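You operate a simulated robot arm through the tools that you are given. There is no shell and no other tool. Be economical: measure what you need, move in short steps, check, and stop when the job is done.

You run a simulated robot arm. Do the job below in one go: nothing can be reset, and whatever is moved stays where it is left.

TASK
Clear the table runner and fold both of its rod ends in.
Fine: Nest the small white bowl in the large one; stand the blue beaker on the green plate. Pinch, break and dent nothing; leave nothing switched on. Set down upright: blue beaker.

Only the result counts: the job must be done as asked and must still hold three seconds after the hand-in. Knocking over, shifting, dropping, spilling or breaking anything else fails it. Flat cloth is picked up by pressing the open fingertips on it (5 to 10 N) and closing them slowly along it; thin cloth reads only 2 to 8 mm in the jaws.

THE ROBOT
A 6-joint arm with a two-finger gripper, fixed in place. Base frame: the origin is at the foot of the arm, x ahead of it, y to its left, z up; the work surface is at about z = 860. Units: mm, rad, N and s.
Its first joint turns from -2.897 to 2.897 rad. Payload 3.43 kg.
The TCP is the grasp point between the finger pads, 20 mm short of the fingertips. In the tool frame z runs along the fingers and y along their closing line. Largest opening 190 mm; the body of the gripper starts 248 mm behind the TCP.
Orientation is that of the tool frame in the base frame, as a unit quaternion [x, y, z, w]. With the fingers straight down and closing along the base's y, the tool's x points along the base's -x, its y along +y and its z along -z.

THE INTERFACE
- The arm moves only by the tool play_rows. Its argument "deltas" is a list of rows, each a list of 7 numbers: the turn, a rotation vector about the tool's x, y, z in rad, then the shift along the tool's x, y, z in mm, then the opening in per cent of the stroke, from 0 (shut) to 100 (fully open). In form: [[wx, wy, wz, tx, ty, tz, gripper], ...]. A call has 1 to 12 rows; each row shifts and turns the commanded pose from where the row before left it, along the tool's axes as they then stand. Each row takes 0.2 s and may step no farther than 50 mm and 0.15 rad from the row before; otherwise, or with a gripper value out of range, the whole call is refused. Where a pose cannot be reached the arm comes as near as it can. A force on the tool above 90 N (or 10 N above the force at the start of the call, whichever is more), or a blocked arm, ends the call early, and 0.2 s more pass. The fingers move at their own pace (about 45 mm/s each) and stop on an object; they squeeze with about 31 N. The grip force told is the motor's: it shows also when the fingers shut on nothing. Time passes only in rows, and 0.2 s behind the last, so rows that do not move let the fingers close. The reply holds the time, the measured pose of the TCP, the force on the tool along the base axes, the opening and the grip force, in the units named above and with some noise, with the torque about the TCP (base axes, N m) and any sound that the robot's microphone picked up.
- Cameras (640 x 400 px; columns grow to the right, rows downward): "scene" is fixed at [55.4, 486.9, 1470.6]; the picture's right is [-0.41, -0.91, 0.00], its down [-0.45, 0.20, -0.87] and it looks along [0.79, -0.36, -0.49] (base axes); focal length 309 px, centre (320, 200). "wrist" rides on the gripper at [70, -8, -288] in the tool frame; the picture's right is [0.12, 0.99, 0.00], its down [-0.96, 0.12, -0.25] and it looks along [-0.25, 0.03, 0.97] (tool axes); focal length 261 px, centre (320, 200). There is no depth. A picture from a camera that has moved, and an enlarged one, comes with that camera's place and axes in the base frame and with its lens. The place of the scene camera against the robot may be out by one fixed shift of up to 25 mm in any direction.
- camera(camera): a new picture of that camera. No time passes.
- slide_trunk(by): slides the trunk up (or, below 0, down) by that many mm; the arm rides with it, the base frame stays. It gives what a move gives, with no picture.
- close_up(camera, box): a new picture of the part [left, top, right, bottom] of that camera's present view, enlarged. No time passes.
- hand_in(): hands the job in; it is judged then, once.

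Work in short steps. Places have to be worked out from the pictures, the camera data and where the tool is seen: move nearer, look again, correct. Check each grasp and each placing, and mend what went wrong. You have 120 turns and 76 pictures in all, those below and enlarged ones among them. Open the gripper and draw the arm clear of the work before you hand the job in, unless the task says otherwise; then end with one line.

The tools are called after "Call:" by a JSON object that holds its "op" and its "data". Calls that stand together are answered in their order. play_rows: Moves the arm, as the interface text tells. Its arguments: {"type":"object","properties":{"deltas":{"type":"array"}},"required":["deltas"]} The other tools are called the same way: slide_trunk (by) slides the trunk up or down; camera (camera) takes a picture; close_up (camera, box) takes an enlarged picture of a part of a camera's view; hand_in () hands the job in.

At the start:

```text
t: 0.0
tool_pos: [792.3, -230.9, 1147.9]
tool_rot: [-0.001, 1.0, 0.0, 0.0]
force: [0.0, -0.6, 0.6]
ft_torque: [0.02, 0.01, -0.02]
width: 190.0
finger_force: 0.1
trunk travel left (down, up): [-175.0, 65.0]
```

scene: 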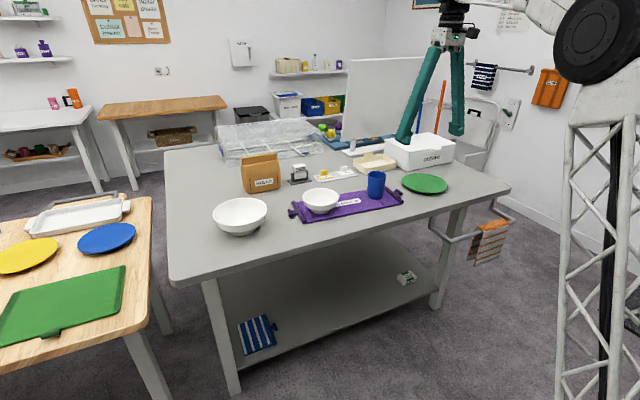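
wrist: 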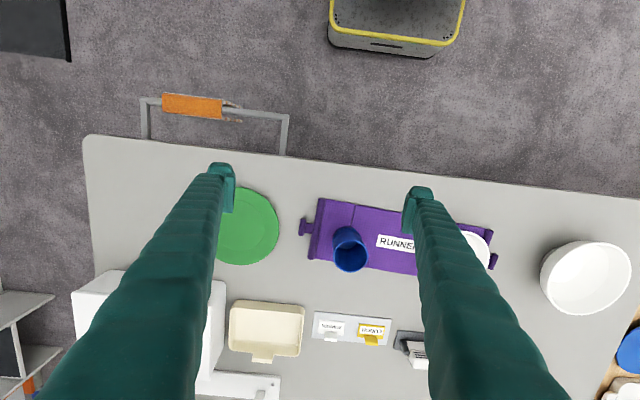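

The runner carries the beaker and the small bowl; I'll look closer at both views first.

Call:
{"op": "close_up", "data": {"camera": "scene", "box": [200, 130, 460, 250]}}

Call:
{"op": "close_up", "data": {"camera": "wrist", "box": [200, 170, 520, 370]}}

```text
2.46 times, centred on (330, 190) of scene
camera zoom: at [55.4, 486.9, 1470.6], right [-0.41, -0.91, 0.0], down [-0.45, 0.2, -0.87], along [0.79, -0.36, -0.49], focal length 762 px, centre (295, 225)
```

zoom: 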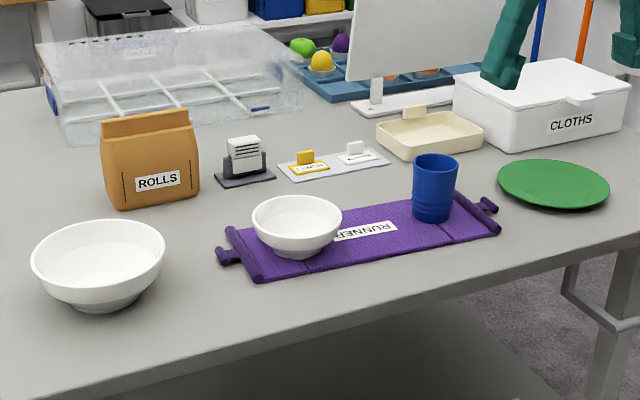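

```text
2.00 times, centred on (360, 270) of wrist
camera zoom: at [721.7, -240.0, 1435.4], right [-0.12, 0.99, 0.0], down [0.96, 0.12, 0.25], along [0.25, 0.03, -0.97], focal length 521 px, centre (240, 60)
```

zoom: 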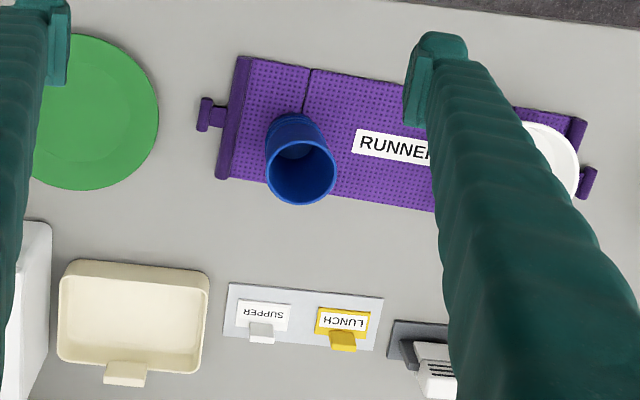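

Estimates: beaker base about (943,-152), height ≈110, plate centre about (950,-386), small bowl about (942,83), large bowl about (950,366). I'll move above the beaker and look again.

Call:
{"op": "play_rows", "data": {"deltas": [[0, 0, 0, -36, 20, 22, 60], [0, 0, 0, -36, 20, 22, 60], [0, 0, 0, -36, 20, 22, 60], [0, 0, 0, -36, 19, 22, 60], [0, 0, 0, 0, 0, 0, 60], [0, 0, 0, 0, 0, 0, 60]]}}

Call:
{"op": "camera", "data": {"camera": "wrist"}}

Call:
{"op": "close_up", "data": {"camera": "scene", "box": [280, 90, 480, 220]}}

```text
t: 1.4
tool_pos: [936.7, -153.6, 1056.9]
tool_rot: [0.0, 1.0, 0.0, 0.0]
force: [0.2, -0.4, -0.4]
ft_torque: [-0.01, 0.0, 0.06]
width: 114.2
finger_force: 0.0
trunk travel left (down, up): [-175.0, 65.0]
```

```text
71 pictures are left
camera wrist: at [866.2, -164.4, 1344.0], right [-0.12, 0.99, 0.0], down [0.96, 0.12, 0.25], along [0.25, 0.03, -0.97], focal length 261 px, centre (320, 200)
```

wrist: 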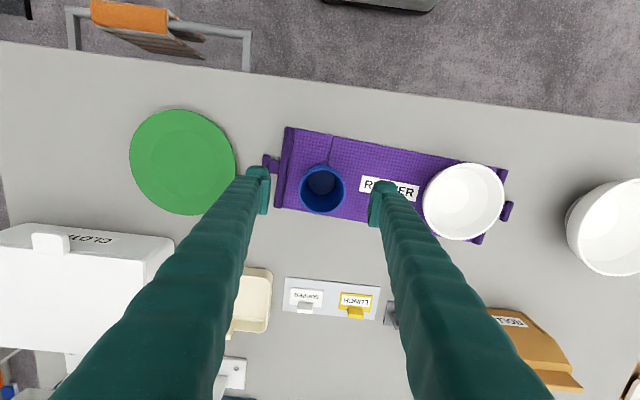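

```text
3.08 times, centred on (380, 155) of scene
camera zoom: at [55.4, 486.9, 1470.6], right [-0.41, -0.91, 0.0], down [-0.45, 0.2, -0.87], along [0.79, -0.36, -0.49], focal length 952 px, centre (135, 338)
```

zoom: 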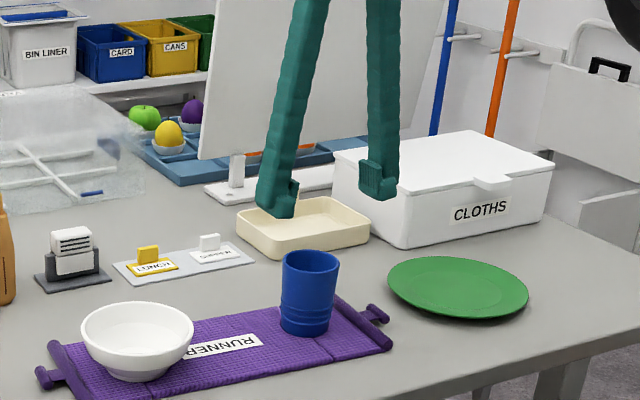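

The beaker is centred between the fingers at about (944,-152). I'll descend to z≈930 and close.

Call:
{"op": "play_rows", "data": {"deltas": [[0, 0, 0, -7, 1.5, 40, 60], [0, 0, 0, 0, 0, 45, 60], [0, 0, 0, 0, 0, 42, 60], [0, 0, 0, 0, 0, 0, 60], [0, 0, 0, 0, 0, 0, 40], [0, 0, 0, 0, 0, 0, 34], [0, 0, 0, 0, 0, 0, 32], [0, 0, 0, 0, 0, 0, 32]]}}

```text
t: 3.2
tool_pos: [943.8, -146.8, 934.8]
tool_rot: [0.0, 1.0, 0.0, 0.0]
force: [0.4, -0.6, 0.6]
ft_torque: [0.0, -0.03, 0.01]
width: 72.0
finger_force: 31.0
trunk travel left (down, up): [-175.0, 65.0]
```

Gripped at 72 mm with 31 N. Lifting straight up 100 mm and checking.

Call:
{"op": "play_rows", "data": {"deltas": [[0, 0, 0, 0, 0, -15, 32], [0, 0, 0, 0, 0, -25, 32], [0, 0, 0, 0, 0, -30, 32], [0, 0, 0, 0, 0, -25, 32], [0, 0, 0, 0, 0, 0, 32]]}}

Call:
{"op": "camera", "data": {"camera": "wrist"}}

Call:
{"op": "close_up", "data": {"camera": "scene", "box": [280, 90, 480, 220]}}

```text
t: 4.4
tool_pos: [943.9, -150.2, 1030.5]
tool_rot: [0.0, 1.0, 0.0, 0.0]
force: [0.1, -0.2, -0.7]
ft_torque: [0.0, 0.02, 0.03]
width: 72.1
finger_force: 30.5
trunk travel left (down, up): [-175.0, 65.0]
```

```text
69 pictures are left
camera wrist: at [873.6, -159.8, 1317.0], right [-0.12, 0.99, 0.0], down [0.96, 0.12, 0.25], along [0.25, 0.03, -0.97], focal length 261 px, centre (320, 200)
```

wrist: 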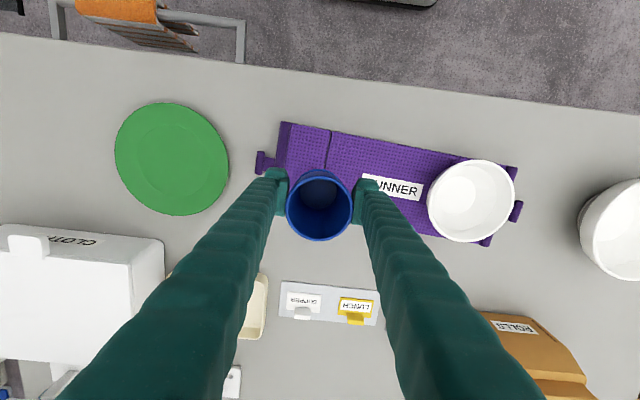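

```text
3.08 times, centred on (380, 155) of scene
camera zoom: at [55.4, 486.9, 1470.6], right [-0.41, -0.91, 0.0], down [-0.45, 0.2, -0.87], along [0.79, -0.36, -0.49], focal length 952 px, centre (135, 338)
```

zoom: 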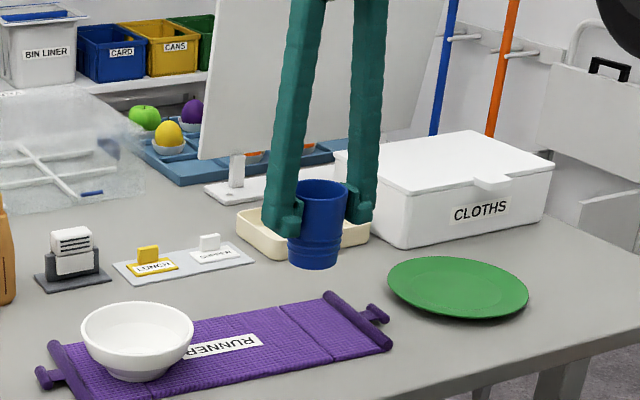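

Beaker is upright and held. Plate centre reads about (948,-403), flat radius ≈65. I'll carry the beaker over to about (930,-392).

Call:
{"op": "play_rows", "data": {"deltas": [[0, 0, 0, 2, -30, 0, 32], [0, 0, 0, 2, -40, 0, 32], [0, 0, 0, 2, -40, 0, 32], [0, 0, 0, 2, -40, 0, 32], [0, 0, 0, 2, -40, 0, 32], [0, 0, 0, 2, -30, 0, 32], [0, 0, 0, 2, -20, 0, 32], [0, 0, 0, 0, 0, 0, 32], [0, 0, 0, 0, 0, 0, 32]]}}

Call:
{"op": "camera", "data": {"camera": "wrist"}}

Call:
{"op": "close_up", "data": {"camera": "scene", "box": [360, 90, 500, 210]}}

```text
t: 6.4
tool_pos: [928.6, -388.7, 1031.2]
tool_rot: [0.0, 1.0, 0.0, 0.0]
force: [-0.5, 0.1, -1.1]
ft_torque: [0.0, -0.02, 0.05]
width: 72.2
finger_force: 31.0
trunk travel left (down, up): [-175.0, 65.0]
```

```text
67 pictures are left
camera wrist: at [858.5, -399.1, 1317.5], right [-0.12, 0.99, 0.0], down [0.96, 0.12, 0.25], along [0.25, 0.03, -0.97], focal length 261 px, centre (320, 200)
```

wrist: 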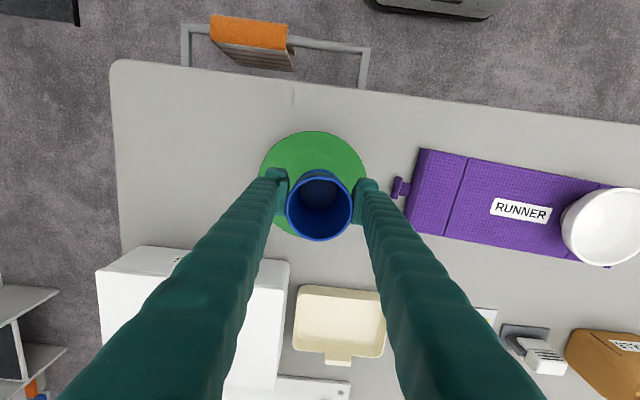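

```text
3.33 times, centred on (430, 150) of scene
camera zoom: at [55.4, 486.9, 1470.6], right [-0.41, -0.91, 0.0], down [-0.45, 0.2, -0.87], along [0.79, -0.36, -0.49], focal length 1031 px, centre (-47, 367)
```

zoom: 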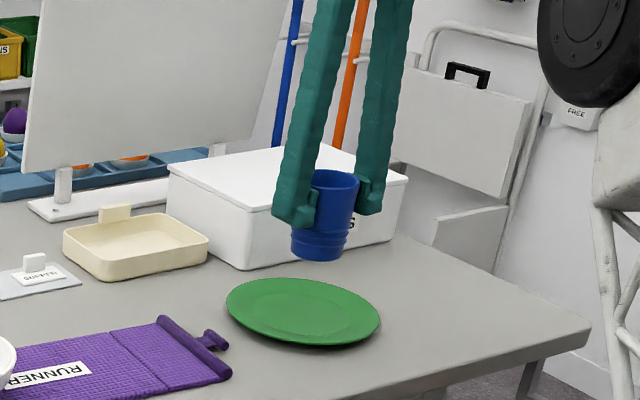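

Plate centre refined to (947,-400). I'll descend while shifting slightly toward it, stopping just above contact.

Call:
{"op": "play_rows", "data": {"deltas": [[0, 0, 0, -4, -4, 20, 32], [0, 0, 0, -4, -4, 25, 32], [0, 0, 0, 0, 0, 25, 32], [0, 0, 0, 0, 0, 12, 32], [0, 0, 0, 0, 0, 0, 32], [0, 0, 0, 0, 0, 0, 32]]}}

Call:
{"op": "close_up", "data": {"camera": "scene", "box": [380, 130, 460, 200]}}

```text
t: 7.8
tool_pos: [937.1, -394.8, 946.6]
tool_rot: [0.001, 1.0, 0.0, -0.001]
force: [0.4, -0.8, -0.7]
ft_torque: [-0.02, 0.02, 0.03]
width: 72.2
finger_force: 30.9
trunk travel left (down, up): [-175.0, 65.0]
```

```text
5.71 times, centred on (420, 165) of scene
camera zoom: at [55.4, 486.9, 1470.6], right [-0.41, -0.91, 0.0], down [-0.45, 0.2, -0.87], along [0.79, -0.36, -0.49], focal length 1768 px, centre (-251, 400)
```

zoom: 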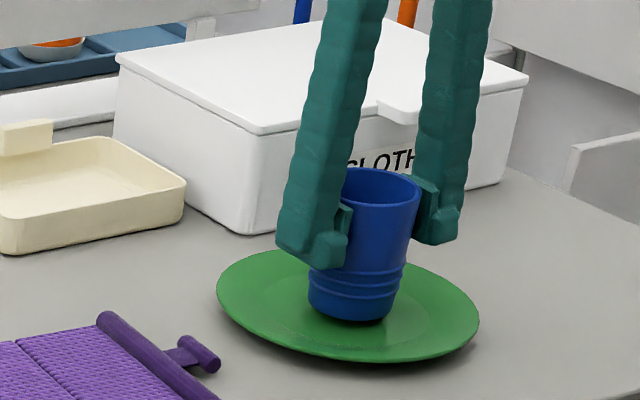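

Just above the plate, well centred. I'll lower in 2 mm steps watching the force.

Call:
{"op": "play_rows", "data": {"deltas": [[0, 0, 0, 0, 0, 2, 32], [0, 0, 0, 0, 0, 2, 32], [0, 0, 0, 0, 0, 2, 32], [0, 0, 0, 0, 0, 0, 32]]}}

```text
t: 8.8
tool_pos: [936.6, -398.6, 942.0]
tool_rot: [-0.001, 1.0, 0.0, 0.0]
force: [-0.6, 0.4, -0.6]
ft_torque: [-0.01, 0.01, -0.02]
width: 71.9
finger_force: 30.9
trunk travel left (down, up): [-175.0, 65.0]
```

No contact yet; continue in small steps.

Call:
{"op": "play_rows", "data": {"deltas": [[0, 0, 0, 0, 0, 1.5, 32], [0, 0, 0, 0, 0, 1.5, 32], [0, 0, 0, 0, 0, 0, 32]]}}

Call:
{"op": "close_up", "data": {"camera": "scene", "box": [380, 130, 460, 200]}}

```text
t: 9.6
tool_pos: [936.9, -397.7, 938.1]
tool_rot: [-0.001, 1.0, 0.0, 0.0]
force: [1.8, -0.8, 3.9]
ft_torque: [0.13, -0.12, -0.01]
width: 71.8
finger_force: 30.9
trunk travel left (down, up): [-175.0, 65.0]
```

```text
5.71 times, centred on (420, 165) of scene
camera zoom: at [55.4, 486.9, 1470.6], right [-0.41, -0.91, 0.0], down [-0.45, 0.2, -0.87], along [0.79, -0.36, -0.49], focal length 1768 px, centre (-251, 400)
```

zoom: 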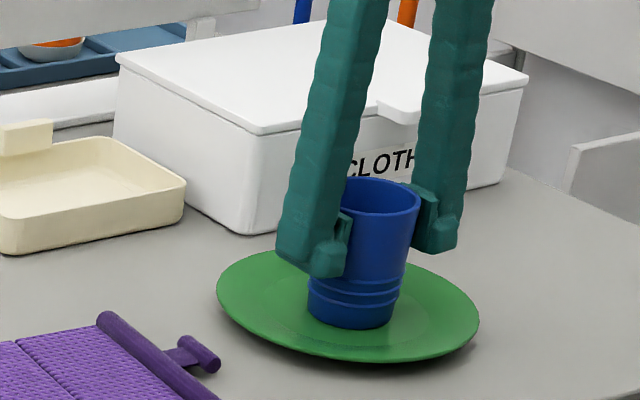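

Contact at ~4 N. Release slowly, then retreat straight up.

Call:
{"op": "play_rows", "data": {"deltas": [[0, 0, 0, 0, 0, 0, 38], [0, 0, 0, 0, 0, 0, 42], [0, 0, 0, 0, 0, 0, 48], [0, 0, 0, 0, 0, 0, 54], [0, 0, 0, 0, 0, 0, 60], [0, 0, 0, 0, 0, -20, 60], [0, 0, 0, 0, 0, -40, 60], [0, 0, 0, 0, 0, -45, 60], [0, 0, 0, 0, 0, -45, 60]]}}

Call:
{"op": "close_up", "data": {"camera": "scene", "box": [360, 90, 500, 210]}}

```text
t: 11.6
tool_pos: [938.6, -398.6, 1088.3]
tool_rot: [0.0, 1.0, -0.001, 0.0]
force: [1.0, -0.1, 0.3]
ft_torque: [0.03, 0.03, 0.01]
width: 113.8
finger_force: 0.0
trunk travel left (down, up): [-175.0, 65.0]
```

```text
3.33 times, centred on (430, 150) of scene
camera zoom: at [55.4, 486.9, 1470.6], right [-0.41, -0.91, 0.0], down [-0.45, 0.2, -0.87], along [0.79, -0.36, -0.49], focal length 1031 px, centre (-47, 367)
```

zoom: 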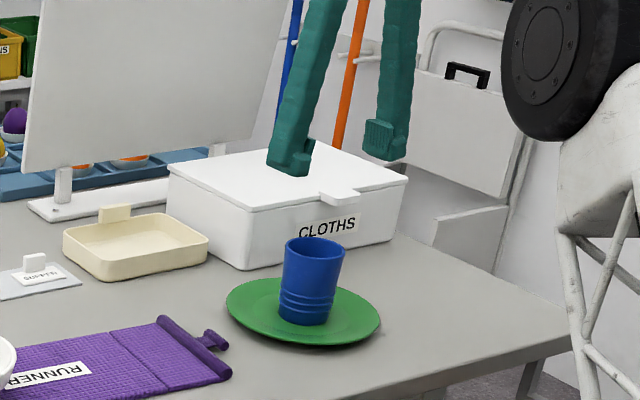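

Beaker stands upright on the plate. Moving over to the small bowl at height.

Call:
{"op": "play_rows", "data": {"deltas": [[0, 0, 0, 8, 40, -5, 60], [0, 0, 0, 8, 48, -5, 60], [0, 0, 0, 8, 48, 0, 60], [0, 0, 0, 8, 48, 0, 60], [0, 0, 0, 8, 48, 0, 60], [0, 0, 0, 8, 48, 0, 60], [0, 0, 0, 8, 48, 0, 60], [0, 0, 0, 8, 48, 0, 60], [0, 0, 0, 8, 48, 0, 60], [0, 0, 0, 8, 48, 0, 60]]}}

Call:
{"op": "play_rows", "data": {"deltas": [[0, 0, 0.14, 0, 0, 0, 60], [0, 0, 0.143, 0, 0, 0, 60], [0, 0, 0.143, 0, 0, 0, 60], [0, 0, 0.143, 0, 0, 0, 60], [0, 0, 0.143, 0, 0, 0, 60], [0, 0, 0.143, 0, 0, 0, 60], [0, 0, 0.143, 0, 0, 0, 60], [0, 0, 0.143, 0, 0, 0, 60], [0, 0, 0.143, 0, 0, 0, 60], [0, 0, 0.143, 0, 0, 0, 60], [0, 0, 0.143, 0, 0, 0, 60], [0, 0, 0, 0, 0, 0, 60]]}}

Call:
{"op": "camera", "data": {"camera": "wrist"}}

```text
t: 13.8
tool_pos: [858.9, 68.4, 1096.0]
tool_rot: [0.0, 1.0, 0.0, 0.0]
force: [0.2, -0.9, 0.7]
ft_torque: [0.15, 0.03, 0.0]
width: 114.0
finger_force: 0.0
trunk travel left (down, up): [-175.0, 65.0]
```

```text
t: 16.4
tool_pos: [856.8, 74.4, 1098.5]
tool_rot: [0.707, 0.707, 0.0, 0.0]
force: [-0.5, 0.2, 0.5]
ft_torque: [-0.01, -0.01, -0.01]
width: 114.0
finger_force: 0.0
trunk travel left (down, up): [-175.0, 65.0]
```

```text
62 pictures are left
camera wrist: at [849.1, 143.2, 1384.5], right [0.99, 0.12, 0.0], down [0.12, -0.96, 0.25], along [0.03, -0.25, -0.97], focal length 261 px, centre (320, 200)
```

wrist: 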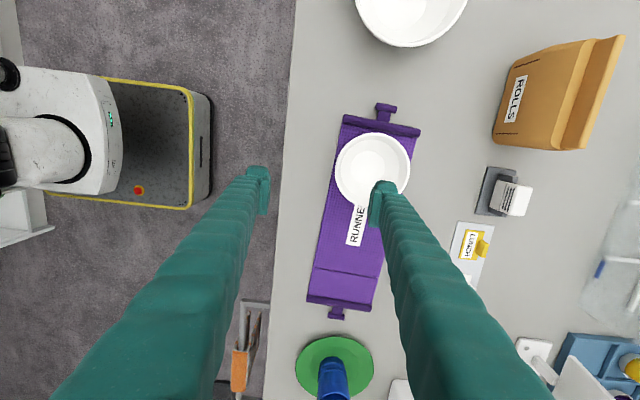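

Bowl centre estimated (950,92), rim z≈911, radius ≈69. I'll tilt the fingers outward 0.35 rad to match the wall for a rim grasp on the near side.

Call:
{"op": "play_rows", "data": {"deltas": [[0, 0, 0, 9, 5, 30, 20], [0, 0, 0, 9, 5, 30, 20], [-0.12, 0, 0, 0, 0, 0, 20], [-0.12, 0, 0, 0, 0, 0, 20], [-0.11, 0, 0, 0, 0, 0, 20], [0, 0, 0, 0, 0, 0, 20], [0, 0, 0, 0, 0, 0, 20], [0, 0, 0, 0, 0, 0, 20]]}}

Call:
{"op": "camera", "data": {"camera": "wrist"}}

Call:
{"op": "close_up", "data": {"camera": "scene", "box": [200, 110, 400, 250]}}

```text
t: 18.2
tool_pos: [867.0, 91.6, 1037.9]
tool_rot: [0.695, 0.697, 0.124, 0.124]
force: [0.3, 0.2, 0.0]
ft_torque: [-0.03, 0.0, 0.0]
width: 38.3
finger_force: 0.1
trunk travel left (down, up): [-175.0, 65.0]
```

```text
61 pictures are left
camera wrist: at [760.2, 160.2, 1304.2], right [0.93, 0.12, 0.34], down [0.02, -0.96, 0.27], along [0.36, -0.25, -0.9], focal length 261 px, centre (320, 200)
```

wrist: 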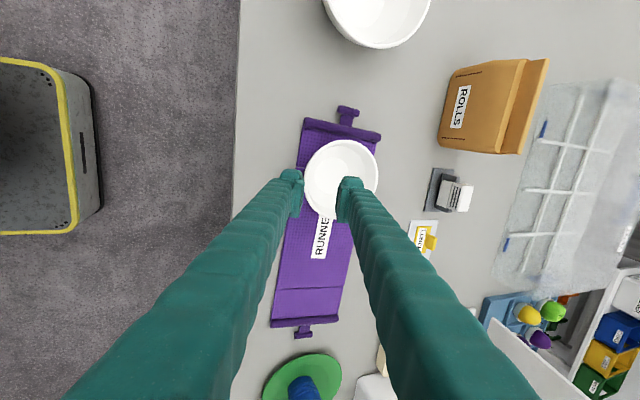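

```text
2.86 times, centred on (300, 180) of scene
camera zoom: at [55.4, 486.9, 1470.6], right [-0.41, -0.91, 0.0], down [-0.45, 0.2, -0.87], along [0.79, -0.36, -0.49], focal length 884 px, centre (377, 257)
```

zoom: 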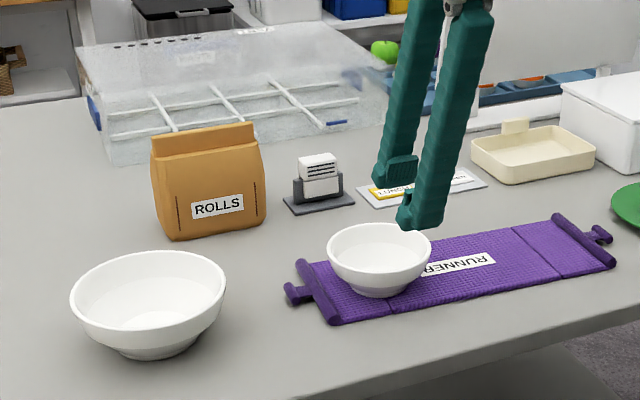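

Wrist view confirms bowl centre (950,90). Approach along the tilted axis, stopping ~25 mm short for a check.

Call:
{"op": "play_rows", "data": {"deltas": [[0, 0, 0, 0, -15, 40, 20], [0, 0, 0, 0, -13.4, 40, 20], [0, 0, 0, 0, 0, 25, 20], [0, 0, 0, 0, 0, 0, 20], [0, 0, 0, 0, 0, 0, 20]]}}

Call:
{"op": "close_up", "data": {"camera": "wrist", "box": [260, 120, 420, 240]}}

Call:
{"op": "close_up", "data": {"camera": "scene", "box": [290, 160, 370, 220]}}

```text
t: 19.4
tool_pos: [878.4, 92.1, 929.2]
tool_rot: [0.696, 0.697, 0.124, 0.123]
force: [-0.9, -0.3, 0.0]
ft_torque: [0.0, 0.02, 0.02]
width: 38.0
finger_force: 0.0
trunk travel left (down, up): [-175.0, 65.0]
```

```text
3.33 times, centred on (340, 180) of wrist
camera zoom: at [771.2, 161.8, 1196.1], right [0.93, 0.12, 0.34], down [0.02, -0.96, 0.27], along [0.36, -0.25, -0.9], focal length 869 px, centre (253, 267)
```

zoom: 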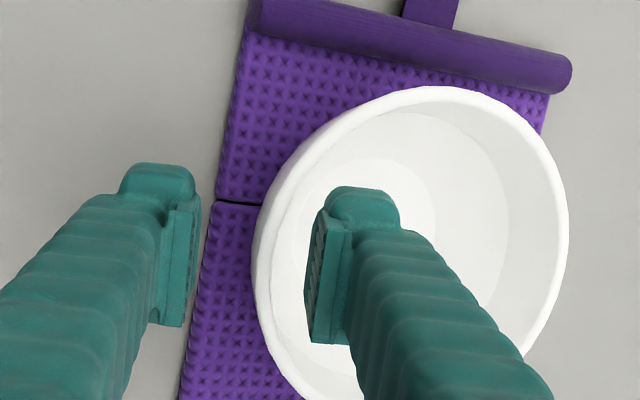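

```text
6.67 times, centred on (330, 190) of scene
camera zoom: at [55.4, 486.9, 1470.6], right [-0.41, -0.91, 0.0], down [-0.45, 0.2, -0.87], along [0.79, -0.36, -0.49], focal length 2063 px, centre (253, 267)
```

zoom: 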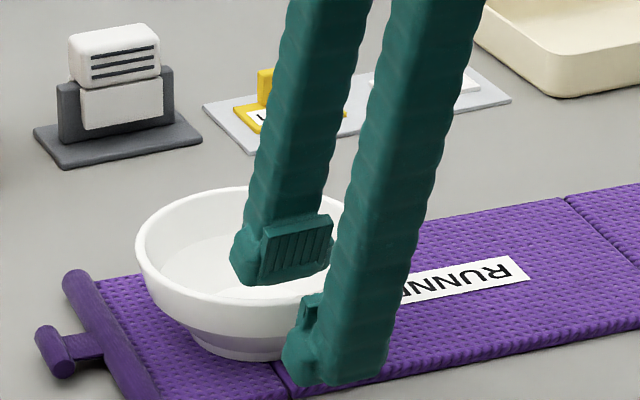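

Fingers straddle the near rim. Advance 20 mm and close slowly.

Call:
{"op": "play_rows", "data": {"deltas": [[0, 0, 0, 0, 0, 10, 20], [0, 0, 0, 0, 0, 10, 20], [0, 0, 0, 0, 0, 0, 20], [0, 0, 0, 0, 0, 0, 14], [0, 0, 0, 0, 0, 0, 10], [0, 0, 0, 0, 0, 0, 6], [0, 0, 0, 0, 0, 0, 3], [0, 0, 0, 0, 0, 0, 0], [0, 0, 0, 0, 0, 0, 0]]}}

Call:
{"op": "close_up", "data": {"camera": "scene", "box": [290, 160, 370, 220]}}

```text
t: 21.4
tool_pos: [884.4, 92.7, 910.4]
tool_rot: [0.696, 0.696, 0.124, 0.124]
force: [2.0, -0.1, 2.6]
ft_torque: [0.02, -0.09, -0.01]
width: 13.6
finger_force: 31.4
trunk travel left (down, up): [-175.0, 65.0]
```

```text
6.67 times, centred on (330, 190) of scene
camera zoom: at [55.4, 486.9, 1470.6], right [-0.41, -0.91, 0.0], down [-0.45, 0.2, -0.87], along [0.79, -0.36, -0.49], focal length 2063 px, centre (253, 267)
```

zoom: 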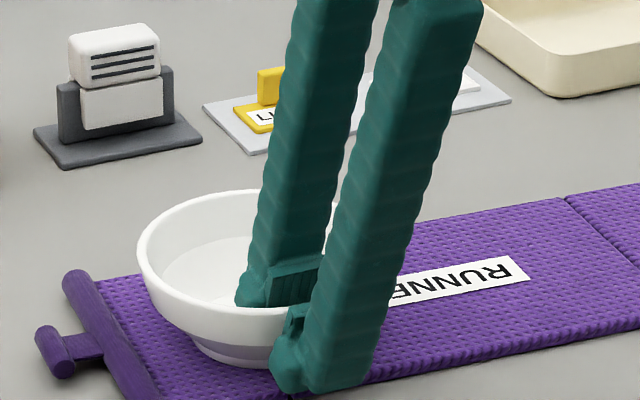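

Gripped. Lift 20 mm vertically and check.

Call:
{"op": "play_rows", "data": {"deltas": [[0, 0, 0, 0, 1.7, -4.7, 0], [0, 0, 0, 0, 2.6, -7, 0], [0, 0, 0, 0, 3.4, -9.4, 0], [0, 0, 0, 0, 0, 0, 0]]}}

Call:
{"op": "close_up", "data": {"camera": "scene", "box": [280, 150, 370, 220]}}

```text
t: 22.4
tool_pos: [883.0, 94.4, 932.4]
tool_rot: [0.697, 0.696, 0.123, 0.122]
force: [0.5, -0.3, -1.7]
ft_torque: [-0.02, 0.12, 0.03]
width: 13.8
finger_force: 31.2
trunk travel left (down, up): [-175.0, 65.0]
```

```text
5.71 times, centred on (325, 185) of scene
camera zoom: at [55.4, 486.9, 1470.6], right [-0.41, -0.91, 0.0], down [-0.45, 0.2, -0.87], along [0.79, -0.36, -0.49], focal length 1768 px, centre (291, 286)
```

zoom: 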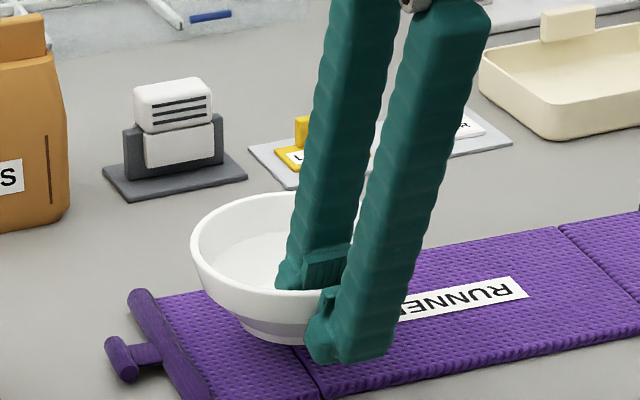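

Held level. Lift 80 mm more, and move most of the way toward the large bowl, then look.

Call:
{"op": "play_rows", "data": {"deltas": [[0, 0, 0, 0, 9, -25, 0], [0, 0, 0, 0, 9, -25, 0], [0, 0, 0, 0, 9.4, -25.2, 0], [0, 0, 0, 30, 0, 0, 0], [0, 0, 0, 40, 0, 0, 0], [0, 0, 0, 40, 0, 0, 0], [0, 0, 0, 40, 0, 0, 0], [0, 0, 0, 30, 0, 0, 0], [0, 0, 0, 10, 0, 0, 0], [0, 0, 0, 0, 0, 0, 0]]}}

Call:
{"op": "camera", "data": {"camera": "wrist"}}

Call:
{"op": "close_up", "data": {"camera": "scene", "box": [180, 110, 340, 250]}}

```text
t: 24.6
tool_pos: [881.3, 281.5, 1011.8]
tool_rot: [0.696, 0.697, 0.123, 0.124]
force: [0.5, -1.0, -3.0]
ft_torque: [0.0, 0.1, 0.0]
width: 13.6
finger_force: 31.2
trunk travel left (down, up): [-175.0, 65.0]
```

```text
55 pictures are left
camera wrist: at [774.5, 350.0, 1278.5], right [0.93, 0.12, 0.34], down [0.02, -0.96, 0.27], along [0.36, -0.25, -0.9], focal length 261 px, centre (320, 200)
```

wrist: 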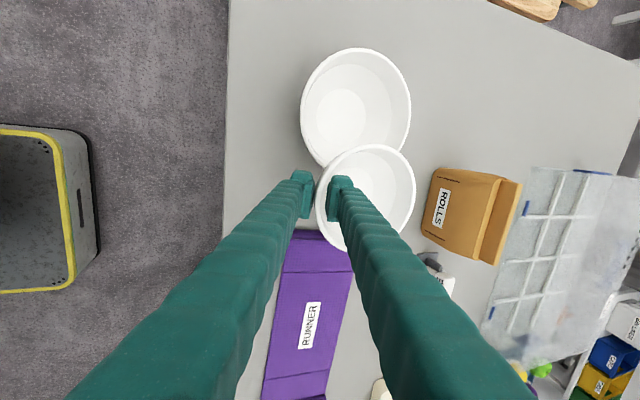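

```text
2.86 times, centred on (260, 180) of scene
camera zoom: at [55.4, 486.9, 1470.6], right [-0.41, -0.91, 0.0], down [-0.45, 0.2, -0.87], along [0.79, -0.36, -0.49], focal length 884 px, centre (491, 257)
```

zoom: 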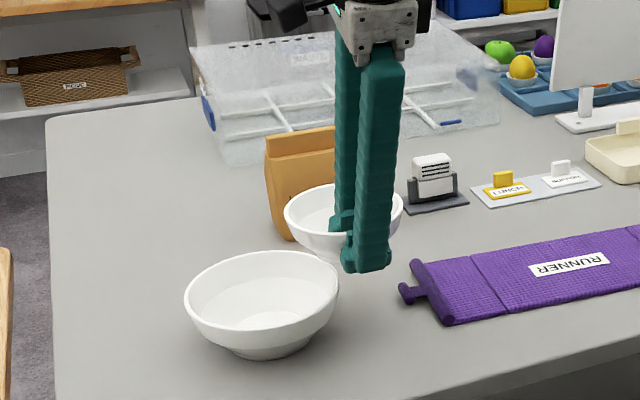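

Large bowl rim centre estimates about (958,385–392). I'll move closer at height and re-measure from above.

Call:
{"op": "play_rows", "data": {"deltas": [[0, 0, 0, 25, 0, 0, 0], [0, 0, 0, 25, 0, 0, 0], [0, 0, 0, 15, 0, 0, 0], [0, 0, 0, 0, 0, 0, 0], [0, 0, 0, 0, 0, 0, 0]]}}

Call:
{"op": "camera", "data": {"camera": "wrist"}}

Call:
{"op": "close_up", "data": {"camera": "scene", "box": [180, 110, 340, 250]}}

```text
t: 25.8
tool_pos: [881.8, 347.2, 1011.5]
tool_rot: [0.695, 0.697, 0.123, 0.124]
force: [0.4, -0.1, -1.6]
ft_torque: [-0.01, 0.09, 0.0]
width: 13.7
finger_force: 30.7
trunk travel left (down, up): [-175.0, 65.0]
```

```text
53 pictures are left
camera wrist: at [775.7, 416.8, 1278.8], right [0.93, 0.12, 0.34], down [0.02, -0.96, 0.27], along [0.36, -0.25, -0.9], focal length 261 px, centre (320, 200)
```

wrist: 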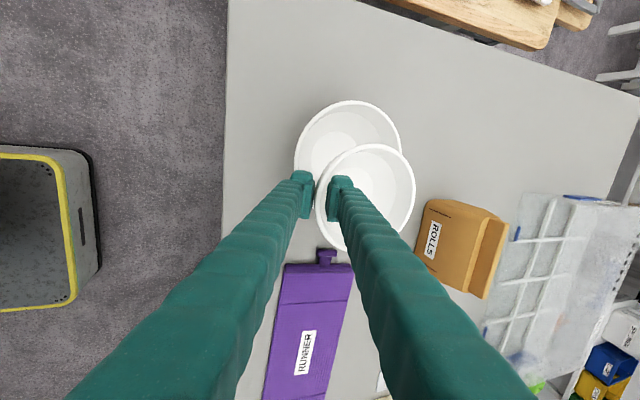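

```text
2.86 times, centred on (260, 180) of scene
camera zoom: at [55.4, 486.9, 1470.6], right [-0.41, -0.91, 0.0], down [-0.45, 0.2, -0.87], along [0.79, -0.36, -0.49], focal length 884 px, centre (491, 257)
```

zoom: 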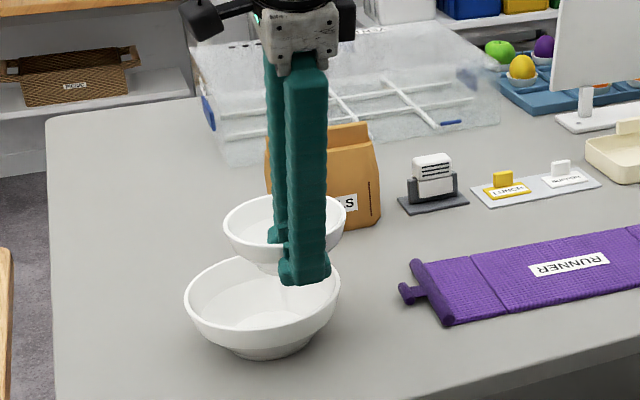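

Call:
{"op": "close_up", "data": {"camera": "wrist", "box": [270, 80, 430, 180]}}

```text
4.00 times, centred on (350, 130) of wrist
camera zoom: at [775.7, 416.8, 1278.8], right [0.93, 0.12, 0.34], down [0.02, -0.96, 0.27], along [0.36, -0.25, -0.9], focal length 1043 px, centre (200, 480)
```

zoom: 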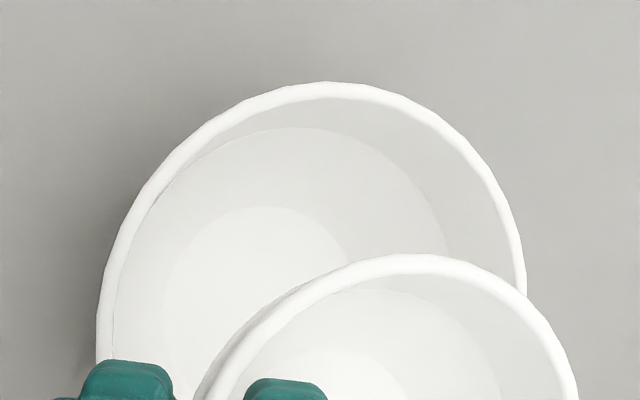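

Circle fit puts the large bowl centre at about (961,378), radius ≈90. Centre the small bowl over it, biased a few mm in +x so the outer finger clears the near wall, then lower to z≈945.

Call:
{"op": "play_rows", "data": {"deltas": [[0, 0, 0, 16, 9.4, 3.5, 0], [0, 0, 0, 16, 9.4, 3.4, 0], [0, 0, 0, 0, 0, 0, 0], [0, 0, 0, 0, -7, 18.8, 0], [0, 0, 0, 0, -7, 18.8, 0], [0, 0, 0, 0, -7, 18.8, 0], [0, 0, 0, 0, 0, 0, 0], [0, 0, 0, 0, 0, 0, 0]]}}

Call:
{"op": "close_up", "data": {"camera": "wrist", "box": [260, 80, 420, 240]}}

Call:
{"op": "close_up", "data": {"camera": "scene", "box": [200, 160, 300, 240]}}

```text
t: 27.6
tool_pos: [903.3, 379.2, 951.8]
tool_rot: [0.696, 0.697, 0.124, 0.123]
force: [-0.4, -0.3, -1.7]
ft_torque: [-0.03, 0.09, 0.03]
width: 13.7
finger_force: 30.9
trunk travel left (down, up): [-175.0, 65.0]
```

```text
2.50 times, centred on (340, 160) of wrist
camera zoom: at [795.5, 447.9, 1219.3], right [0.93, 0.12, 0.34], down [0.02, -0.96, 0.27], along [0.36, -0.25, -0.9], focal length 652 px, centre (270, 300)
```

zoom: 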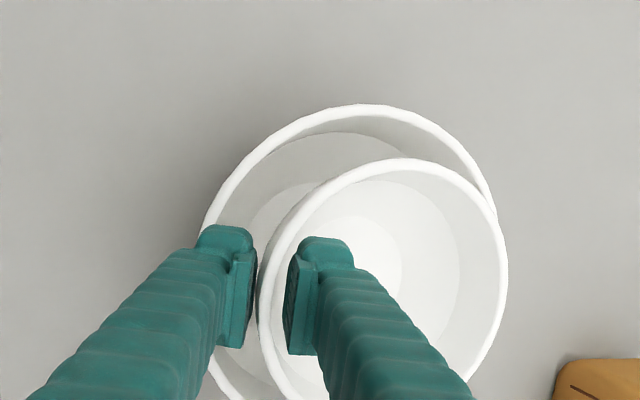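

```text
5.00 times, centred on (250, 200) of scene
camera zoom: at [55.4, 486.9, 1470.6], right [-0.41, -0.91, 0.0], down [-0.45, 0.2, -0.87], along [0.79, -0.36, -0.49], focal length 1547 px, centre (670, 200)
```

zoom: 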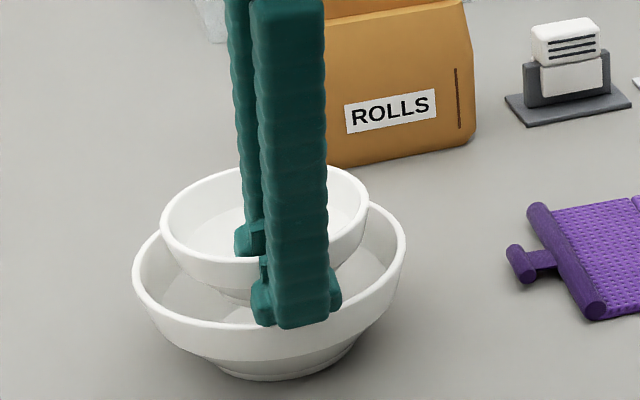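

Fit now: small bowl centre (965,374), large (964,377). Shift +6 x, +3 y and lower ~14 mm.

Call:
{"op": "play_rows", "data": {"deltas": [[0, 0, 0, 3, 5.6, 2, 0], [0, 0, 0, 0, -1.6, 4.4, 0], [0, 0, 0, 0, -1.6, 4.4, 0], [0, 0, 0, 0, -1.6, 4.4, 0], [0, 0, 0, 0, 0, 0, 0]]}}

Call:
{"op": "play_rows", "data": {"deltas": [[0, 0, 0, 0, -1, 2.8, 0], [0, 0, 0, 0, -1, 2.8, 0], [0, 0, 0, 0, 0, 0, 0]]}}

Call:
{"op": "close_up", "data": {"camera": "scene", "box": [210, 170, 290, 240]}}

```text
t: 28.8
tool_pos: [906.6, 382.9, 940.4]
tool_rot: [0.696, 0.697, 0.125, 0.123]
force: [-9.0, 1.4, 24.3]
ft_torque: [0.1, 0.45, 0.01]
width: 13.6
finger_force: 30.7
trunk travel left (down, up): [-175.0, 65.0]
```

```text
t: 29.6
tool_pos: [905.8, 383.5, 933.9]
tool_rot: [0.696, 0.697, 0.124, 0.124]
force: [-15.8, 1.7, 32.6]
ft_torque: [0.03, 0.59, -0.01]
width: 14.6
finger_force: 31.1
trunk travel left (down, up): [-175.0, 65.0]
```

```text
5.71 times, centred on (250, 205) of scene
camera zoom: at [55.4, 486.9, 1470.6], right [-0.41, -0.91, 0.0], down [-0.45, 0.2, -0.87], along [0.79, -0.36, -0.49], focal length 1768 px, centre (720, 171)
```

zoom: 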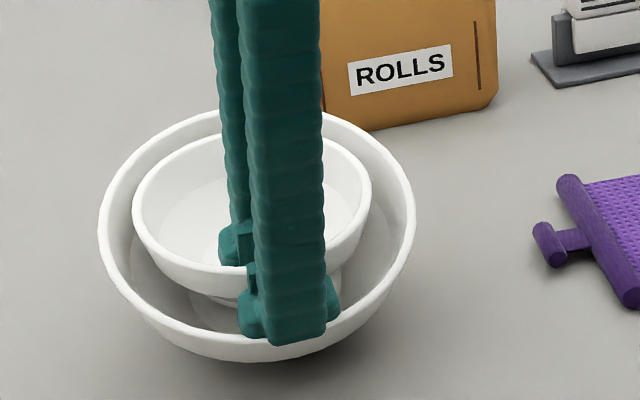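

Contact force is too high and the large bowl is being tipped by the outer finger. Back up 8 mm at once.

Call:
{"op": "play_rows", "data": {"deltas": [[0, 0, 0, 0, 1, -2.8, 0], [0, 0, 0, 0, 1, -2.8, 0], [0, 0, 0, 0, 1, -2.8, 0], [0, 0, 0, 0, 1, -2.8, 0], [0, 0, 0, 0, 1, -2.8, 0], [0, 0, 0, 0, 0, 0, 0]]}}

Call:
{"op": "close_up", "data": {"camera": "scene", "box": [210, 170, 290, 240]}}

Call:
{"op": "close_up", "data": {"camera": "wrist", "box": [260, 80, 420, 240]}}

```text
t: 31.0
tool_pos: [909.0, 382.1, 946.8]
tool_rot: [0.696, 0.697, 0.123, 0.122]
force: [1.7, 0.1, -0.6]
ft_torque: [-0.01, 0.11, 0.0]
width: 13.3
finger_force: 31.0
trunk travel left (down, up): [-175.0, 65.0]
```

```text
5.71 times, centred on (250, 205) of scene
camera zoom: at [55.4, 486.9, 1470.6], right [-0.41, -0.91, 0.0], down [-0.45, 0.2, -0.87], along [0.79, -0.36, -0.49], focal length 1768 px, centre (720, 171)
```

zoom: 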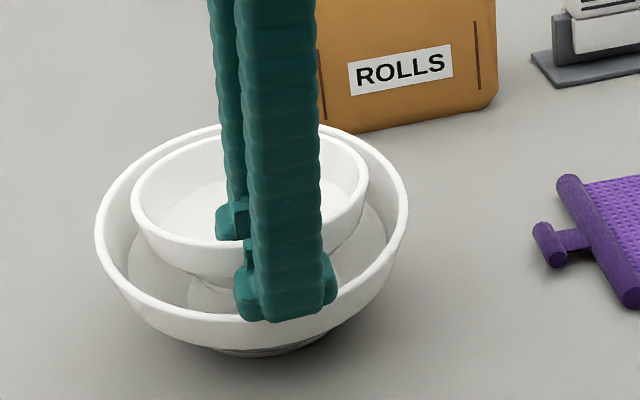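

```text
2.50 times, centred on (340, 160) of wrist
camera zoom: at [802.2, 451.2, 1213.9], right [0.93, 0.12, 0.34], down [0.02, -0.96, 0.27], along [0.36, -0.25, -0.9], focal length 652 px, centre (270, 300)
```

zoom: 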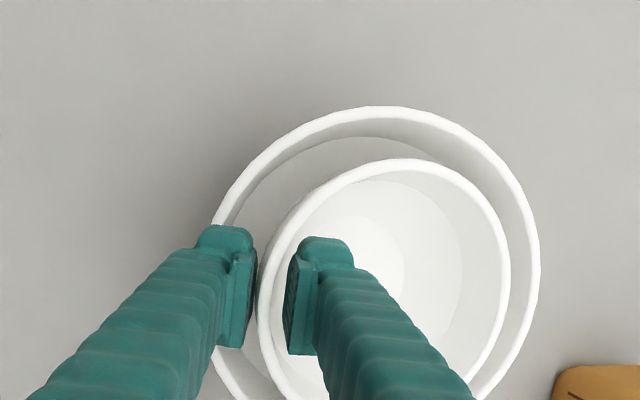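

The far rim still looks raised (bowl still slightly tipped by the finger). Back up another 15 mm.

Call:
{"op": "play_rows", "data": {"deltas": [[0, 0, 0, 0, 1.7, -4.7, 0], [0, 0, 0, 0, 1.7, -4.7, 0], [0, 0, 0, 0, 1.7, -4.7, 0], [0, 0, 0, 0, 0, 0, 0], [0, 0, 0, 0, 0, 0, 0]]}}

Call:
{"op": "close_up", "data": {"camera": "scene", "box": [200, 160, 300, 240]}}

Call:
{"op": "close_up", "data": {"camera": "wrist", "box": [260, 80, 420, 240]}}

```text
t: 32.2
tool_pos: [909.4, 381.6, 963.3]
tool_rot: [0.696, 0.696, 0.124, 0.123]
force: [0.2, 0.2, -1.5]
ft_torque: [-0.02, 0.11, 0.01]
width: 13.4
finger_force: 31.5
trunk travel left (down, up): [-175.0, 65.0]
```

```text
5.00 times, centred on (250, 200) of scene
camera zoom: at [55.4, 486.9, 1470.6], right [-0.41, -0.91, 0.0], down [-0.45, 0.2, -0.87], along [0.79, -0.36, -0.49], focal length 1547 px, centre (670, 200)
```

zoom: 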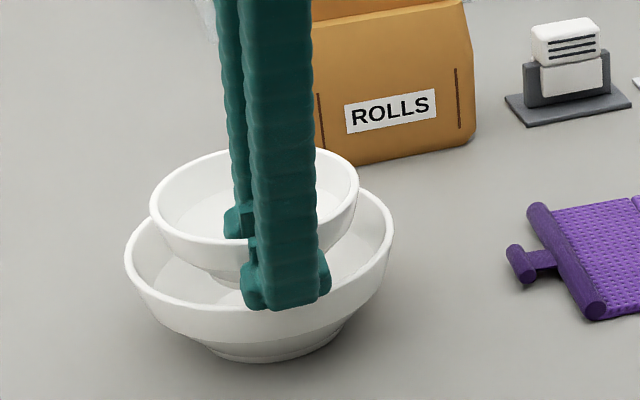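

```text
2.50 times, centred on (340, 160) of wrist
camera zoom: at [802.4, 451.8, 1229.5], right [0.93, 0.12, 0.34], down [0.02, -0.96, 0.27], along [0.36, -0.25, -0.9], focal length 652 px, centre (270, 300)
```

zoom: 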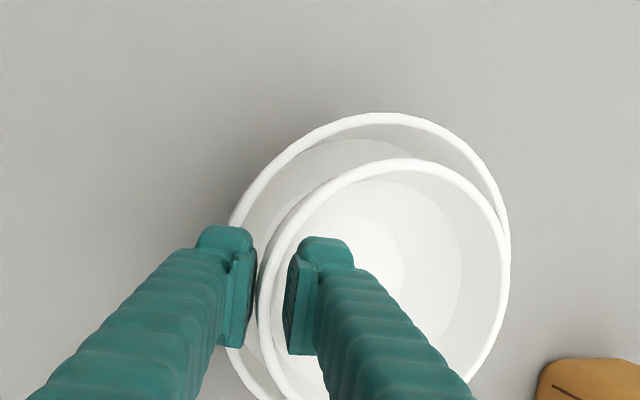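

The large bowl is upright again but slid ~20 mm in +x. My grip is too deep to fit between the walls, so I'll put the small bowl back down on the runner and regrip it shallowly.

Call:
{"op": "play_rows", "data": {"deltas": [[0, 0, 0, 0, 8.6, -23.5, 0], [0, 0, 0, 0, 8.6, -23.5, 0], [0, 0, 0, -30, -3, -1, 0], [0, 0, 0, -40, -3, -1.1, 0], [0, 0, 0, -40, -3, -1.1, 0], [0, 0, 0, -40, -3, -1.1, 0], [0, 0, 0, -40, -3, -1.1, 0], [0, 0, 0, -40, -3, -1.1, 0], [0, 0, 0, -40, -3, -1.1, 0], [0, 0, 0, -19, -2.5, -1.1, 0], [0, 0, 0, 0, 0, 0, 0], [0, 0, 0, 0, 0, 0, 0]]}}

Call:
{"op": "play_rows", "data": {"deltas": [[0, 0, 0, 0, -8.6, 23.5, 0], [0, 0, 0, 0, -8.6, 23.5, 0], [0, 0, 0, 0, -6.8, 18.8, 0], [0, 0, 0, 0, -3.4, 9.4, 0], [0, 0, 0, 0, -2, 5.6, 0], [0, 0, 0, 0, 0, 0, 0], [0, 0, 0, 0, 0, 0, 0]]}}

```text
t: 34.8
tool_pos: [886.3, 92.9, 1011.6]
tool_rot: [0.696, 0.697, 0.123, 0.124]
force: [0.1, 0.0, -1.8]
ft_torque: [0.01, 0.1, 0.0]
width: 13.7
finger_force: 31.2
trunk travel left (down, up): [-175.0, 65.0]
```

```text
t: 36.4
tool_pos: [884.6, 94.1, 926.5]
tool_rot: [0.696, 0.696, 0.124, 0.123]
force: [-0.7, -0.1, -1.5]
ft_torque: [0.01, 0.08, 0.0]
width: 13.6
finger_force: 30.8
trunk travel left (down, up): [-175.0, 65.0]
```

Lower the last ~15 mm in small steps until contact.

Call:
{"op": "play_rows", "data": {"deltas": [[0, 0, 0, 0, -1.4, 3.8, 0], [0, 0, 0, 0, -1.4, 3.8, 0], [0, 0, 0, 0, -1, 2.8, 0], [0, 0, 0, 0, 0, 0, 0]]}}

Call:
{"op": "close_up", "data": {"camera": "scene", "box": [280, 150, 370, 220]}}

```text
t: 37.4
tool_pos: [884.3, 93.7, 915.0]
tool_rot: [0.695, 0.697, 0.123, 0.123]
force: [0.2, 0.3, -2.5]
ft_torque: [0.0, 0.12, 0.01]
width: 13.4
finger_force: 31.0
trunk travel left (down, up): [-175.0, 65.0]
```

```text
5.71 times, centred on (325, 185) of scene
camera zoom: at [55.4, 486.9, 1470.6], right [-0.41, -0.91, 0.0], down [-0.45, 0.2, -0.87], along [0.79, -0.36, -0.49], focal length 1768 px, centre (291, 286)
```

zoom: 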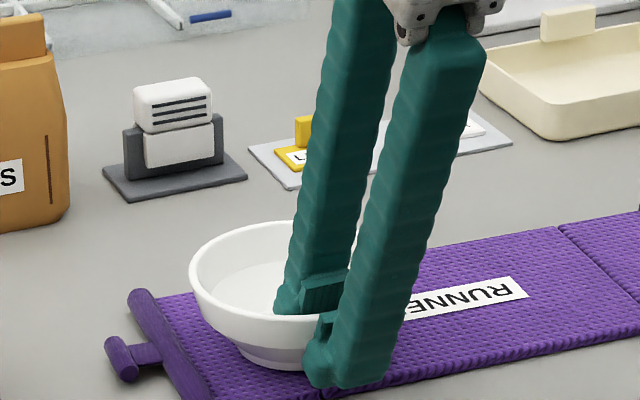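

Call:
{"op": "play_rows", "data": {"deltas": [[0, 0, 0, 0, -0.7, 1.9, 0], [0, 0, 0, 0, -0.7, 1.9, 0], [0, 0, 0, 0, 0, 0, 0]]}}

```text
t: 38.2
tool_pos: [884.6, 94.7, 911.0]
tool_rot: [0.696, 0.696, 0.123, 0.123]
force: [-1.2, 0.7, 4.1]
ft_torque: [0.2, -0.24, 0.1]
width: 13.8
finger_force: 31.3
trunk travel left (down, up): [-175.0, 65.0]
```

Contact (≈4 N). Open a little, back off 11 mm along the fingers so only the tips overlap the rim, and re-close.

Call:
{"op": "play_rows", "data": {"deltas": [[0, 0, 0, 0, 0, 0, 9], [0, 0, 0, 0, 0, 0, 12], [0, 0, 0, 0, 0, 0, 14], [0, 0, 0, 0, 0, -6, 14], [0, 0, 0, 0, 0, -5, 14], [0, 0, 0, 0, 0, 0, 10], [0, 0, 0, 0, 0, 0, 7], [0, 0, 0, 0, 0, 0, 4], [0, 0, 0, 0, 0, 0, 0], [0, 0, 0, 0, 0, 0, 0], [0, 0, 0, 0, 0, 0, 0]]}}

Call:
{"op": "close_up", "data": {"camera": "scene", "box": [280, 150, 370, 220]}}

```text
t: 40.6
tool_pos: [880.5, 93.2, 921.1]
tool_rot: [0.696, 0.697, 0.123, 0.123]
force: [-0.5, -0.7, -0.6]
ft_torque: [0.0, -0.01, -0.04]
width: 10.3
finger_force: 30.8
trunk travel left (down, up): [-175.0, 65.0]
```

```text
5.71 times, centred on (325, 185) of scene
camera zoom: at [55.4, 486.9, 1470.6], right [-0.41, -0.91, 0.0], down [-0.45, 0.2, -0.87], along [0.79, -0.36, -0.49], focal length 1768 px, centre (291, 286)
```

zoom: 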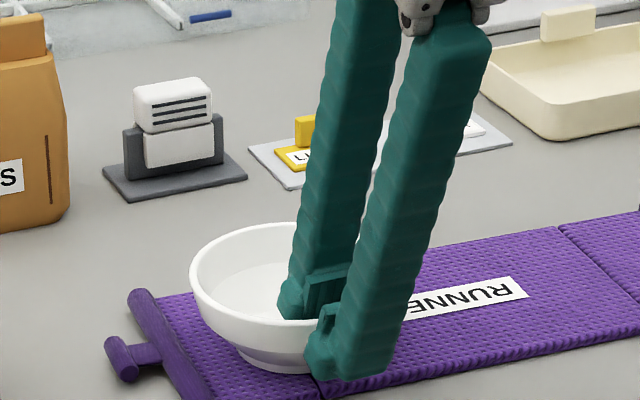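

Shallow grip holds at 10.3 mm. Test lift.

Call:
{"op": "play_rows", "data": {"deltas": [[0, 0, 0, 0, 1, -2.8, 0], [0, 0, 0, 0, 1.7, -4.7, 0], [0, 0, 0, 0, 3.4, -9.4, 0], [0, 0, 0, 0, 3.4, -9.4, 0], [0, 0, 0, 0, 0, 0, 0], [0, 0, 0, 0, 0, 0, 0]]}}

Call:
{"op": "close_up", "data": {"camera": "scene", "box": [280, 150, 370, 220]}}

```text
t: 42.0
tool_pos: [881.3, 93.7, 949.7]
tool_rot: [0.696, 0.697, 0.124, 0.123]
force: [-1.4, 0.6, -1.5]
ft_torque: [-0.02, 0.1, 0.0]
width: 10.4
finger_force: 30.6
trunk travel left (down, up): [-175.0, 65.0]
```

```text
5.71 times, centred on (325, 185) of scene
camera zoom: at [55.4, 486.9, 1470.6], right [-0.41, -0.91, 0.0], down [-0.45, 0.2, -0.87], along [0.79, -0.36, -0.49], focal length 1768 px, centre (291, 286)
```

zoom: 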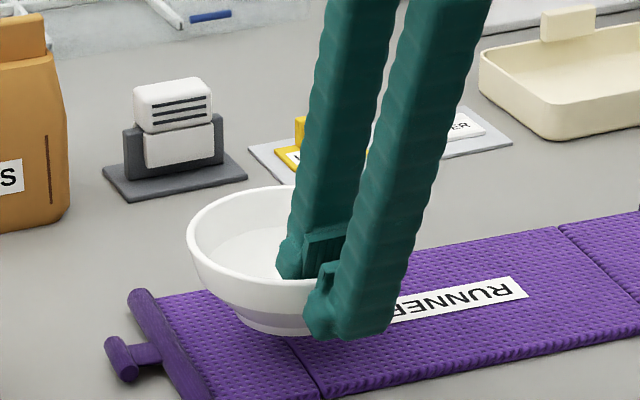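

Held level. Carry it high and toward the large bowl (now ≈(987,378)), ending ~16 mm past centre in x, then re-measure.

Call:
{"op": "play_rows", "data": {"deltas": [[0, 0, 0, 0, 10.3, -28.2, 0], [0, 0, 0, 0, 10.3, -28.2, 0], [0, 0, 0, 30, 5, 2, 0], [0, 0, 0, 35, 6, 2, 0], [0, 0, 0, 35, 6, 2, 0], [0, 0, 0, 35, 6, 2, 0], [0, 0, 0, 35, 6, 2, 0], [0, 0, 0, 35, 6, 2.2, 0], [0, 0, 0, 35, 6, 2.2, 0], [0, 0, 0, 30, 5, 2, 0], [0, 0, 0, 16, 3.8, 1.8, 0], [0, 0, 0, 0, 0, 0, 0]]}}

Call:
{"op": "close_up", "data": {"camera": "wrist", "box": [260, 80, 420, 240]}}

```text
t: 44.6
tool_pos: [932.5, 379.3, 1007.3]
tool_rot: [0.696, 0.697, 0.124, 0.123]
force: [-0.8, 0.1, -1.7]
ft_torque: [0.0, 0.12, 0.04]
width: 10.6
finger_force: 30.5
trunk travel left (down, up): [-175.0, 65.0]
```

```text
2.50 times, centred on (340, 160) of wrist
camera zoom: at [826.0, 448.4, 1274.5], right [0.93, 0.12, 0.34], down [0.02, -0.96, 0.27], along [0.36, -0.25, -0.9], focal length 652 px, centre (270, 300)
```

zoom: 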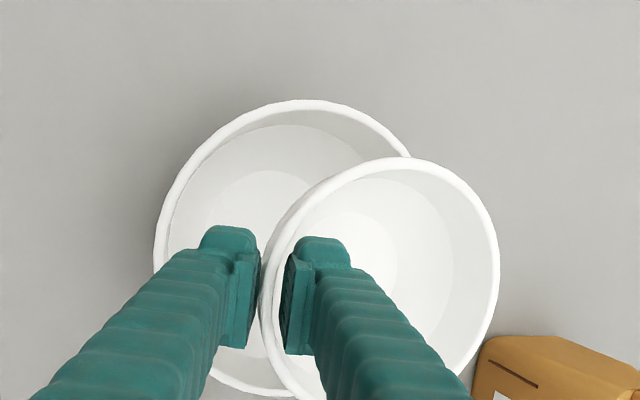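

Fit: small (999,376), large (986,377): offset 13 mm. Nudge +3,+1 and lower to z≈950, then check.

Call:
{"op": "play_rows", "data": {"deltas": [[0, 0, 0, 1, 2.8, 1, 0], [0, 0, 0, 0, -7, 19, 0], [0, 0, 0, 0, -7, 19, 0], [0, 0, 0, 0, -4.3, 12, 0], [0, 0, 0, 0, -1.4, 3.8, 0], [0, 0, 0, 0, 0, 0, 0], [0, 0, 0, 0, 0, 0, 0]]}}

Call:
{"op": "close_up", "data": {"camera": "wrist", "box": [260, 80, 420, 240]}}

Call:
{"op": "close_up", "data": {"camera": "scene", "box": [210, 160, 290, 230]}}

```text
t: 46.2
tool_pos: [934.6, 380.2, 950.5]
tool_rot: [0.696, 0.697, 0.123, 0.122]
force: [0.3, -0.1, -1.9]
ft_torque: [0.01, 0.11, -0.01]
width: 10.2
finger_force: 30.5
trunk travel left (down, up): [-175.0, 65.0]
```

```text
2.50 times, centred on (340, 160) of wrist
camera zoom: at [828.8, 449.3, 1218.1], right [0.93, 0.12, 0.34], down [0.02, -0.96, 0.27], along [0.36, -0.25, -0.9], focal length 652 px, centre (270, 300)
```

zoom: 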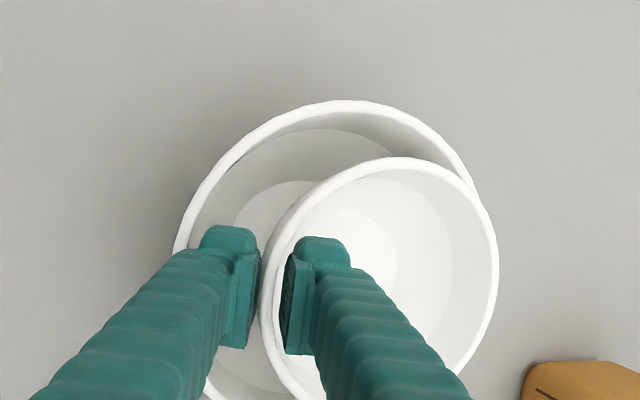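

```text
5.71 times, centred on (250, 195) of scene
camera zoom: at [55.4, 486.9, 1470.6], right [-0.41, -0.91, 0.0], down [-0.45, 0.2, -0.87], along [0.79, -0.36, -0.49], focal length 1768 px, centre (720, 229)
```

zoom: 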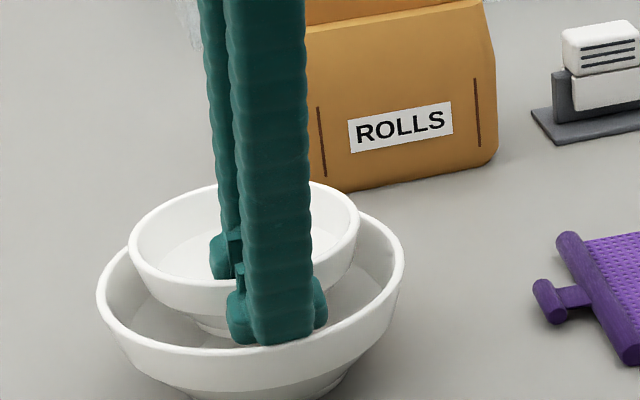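

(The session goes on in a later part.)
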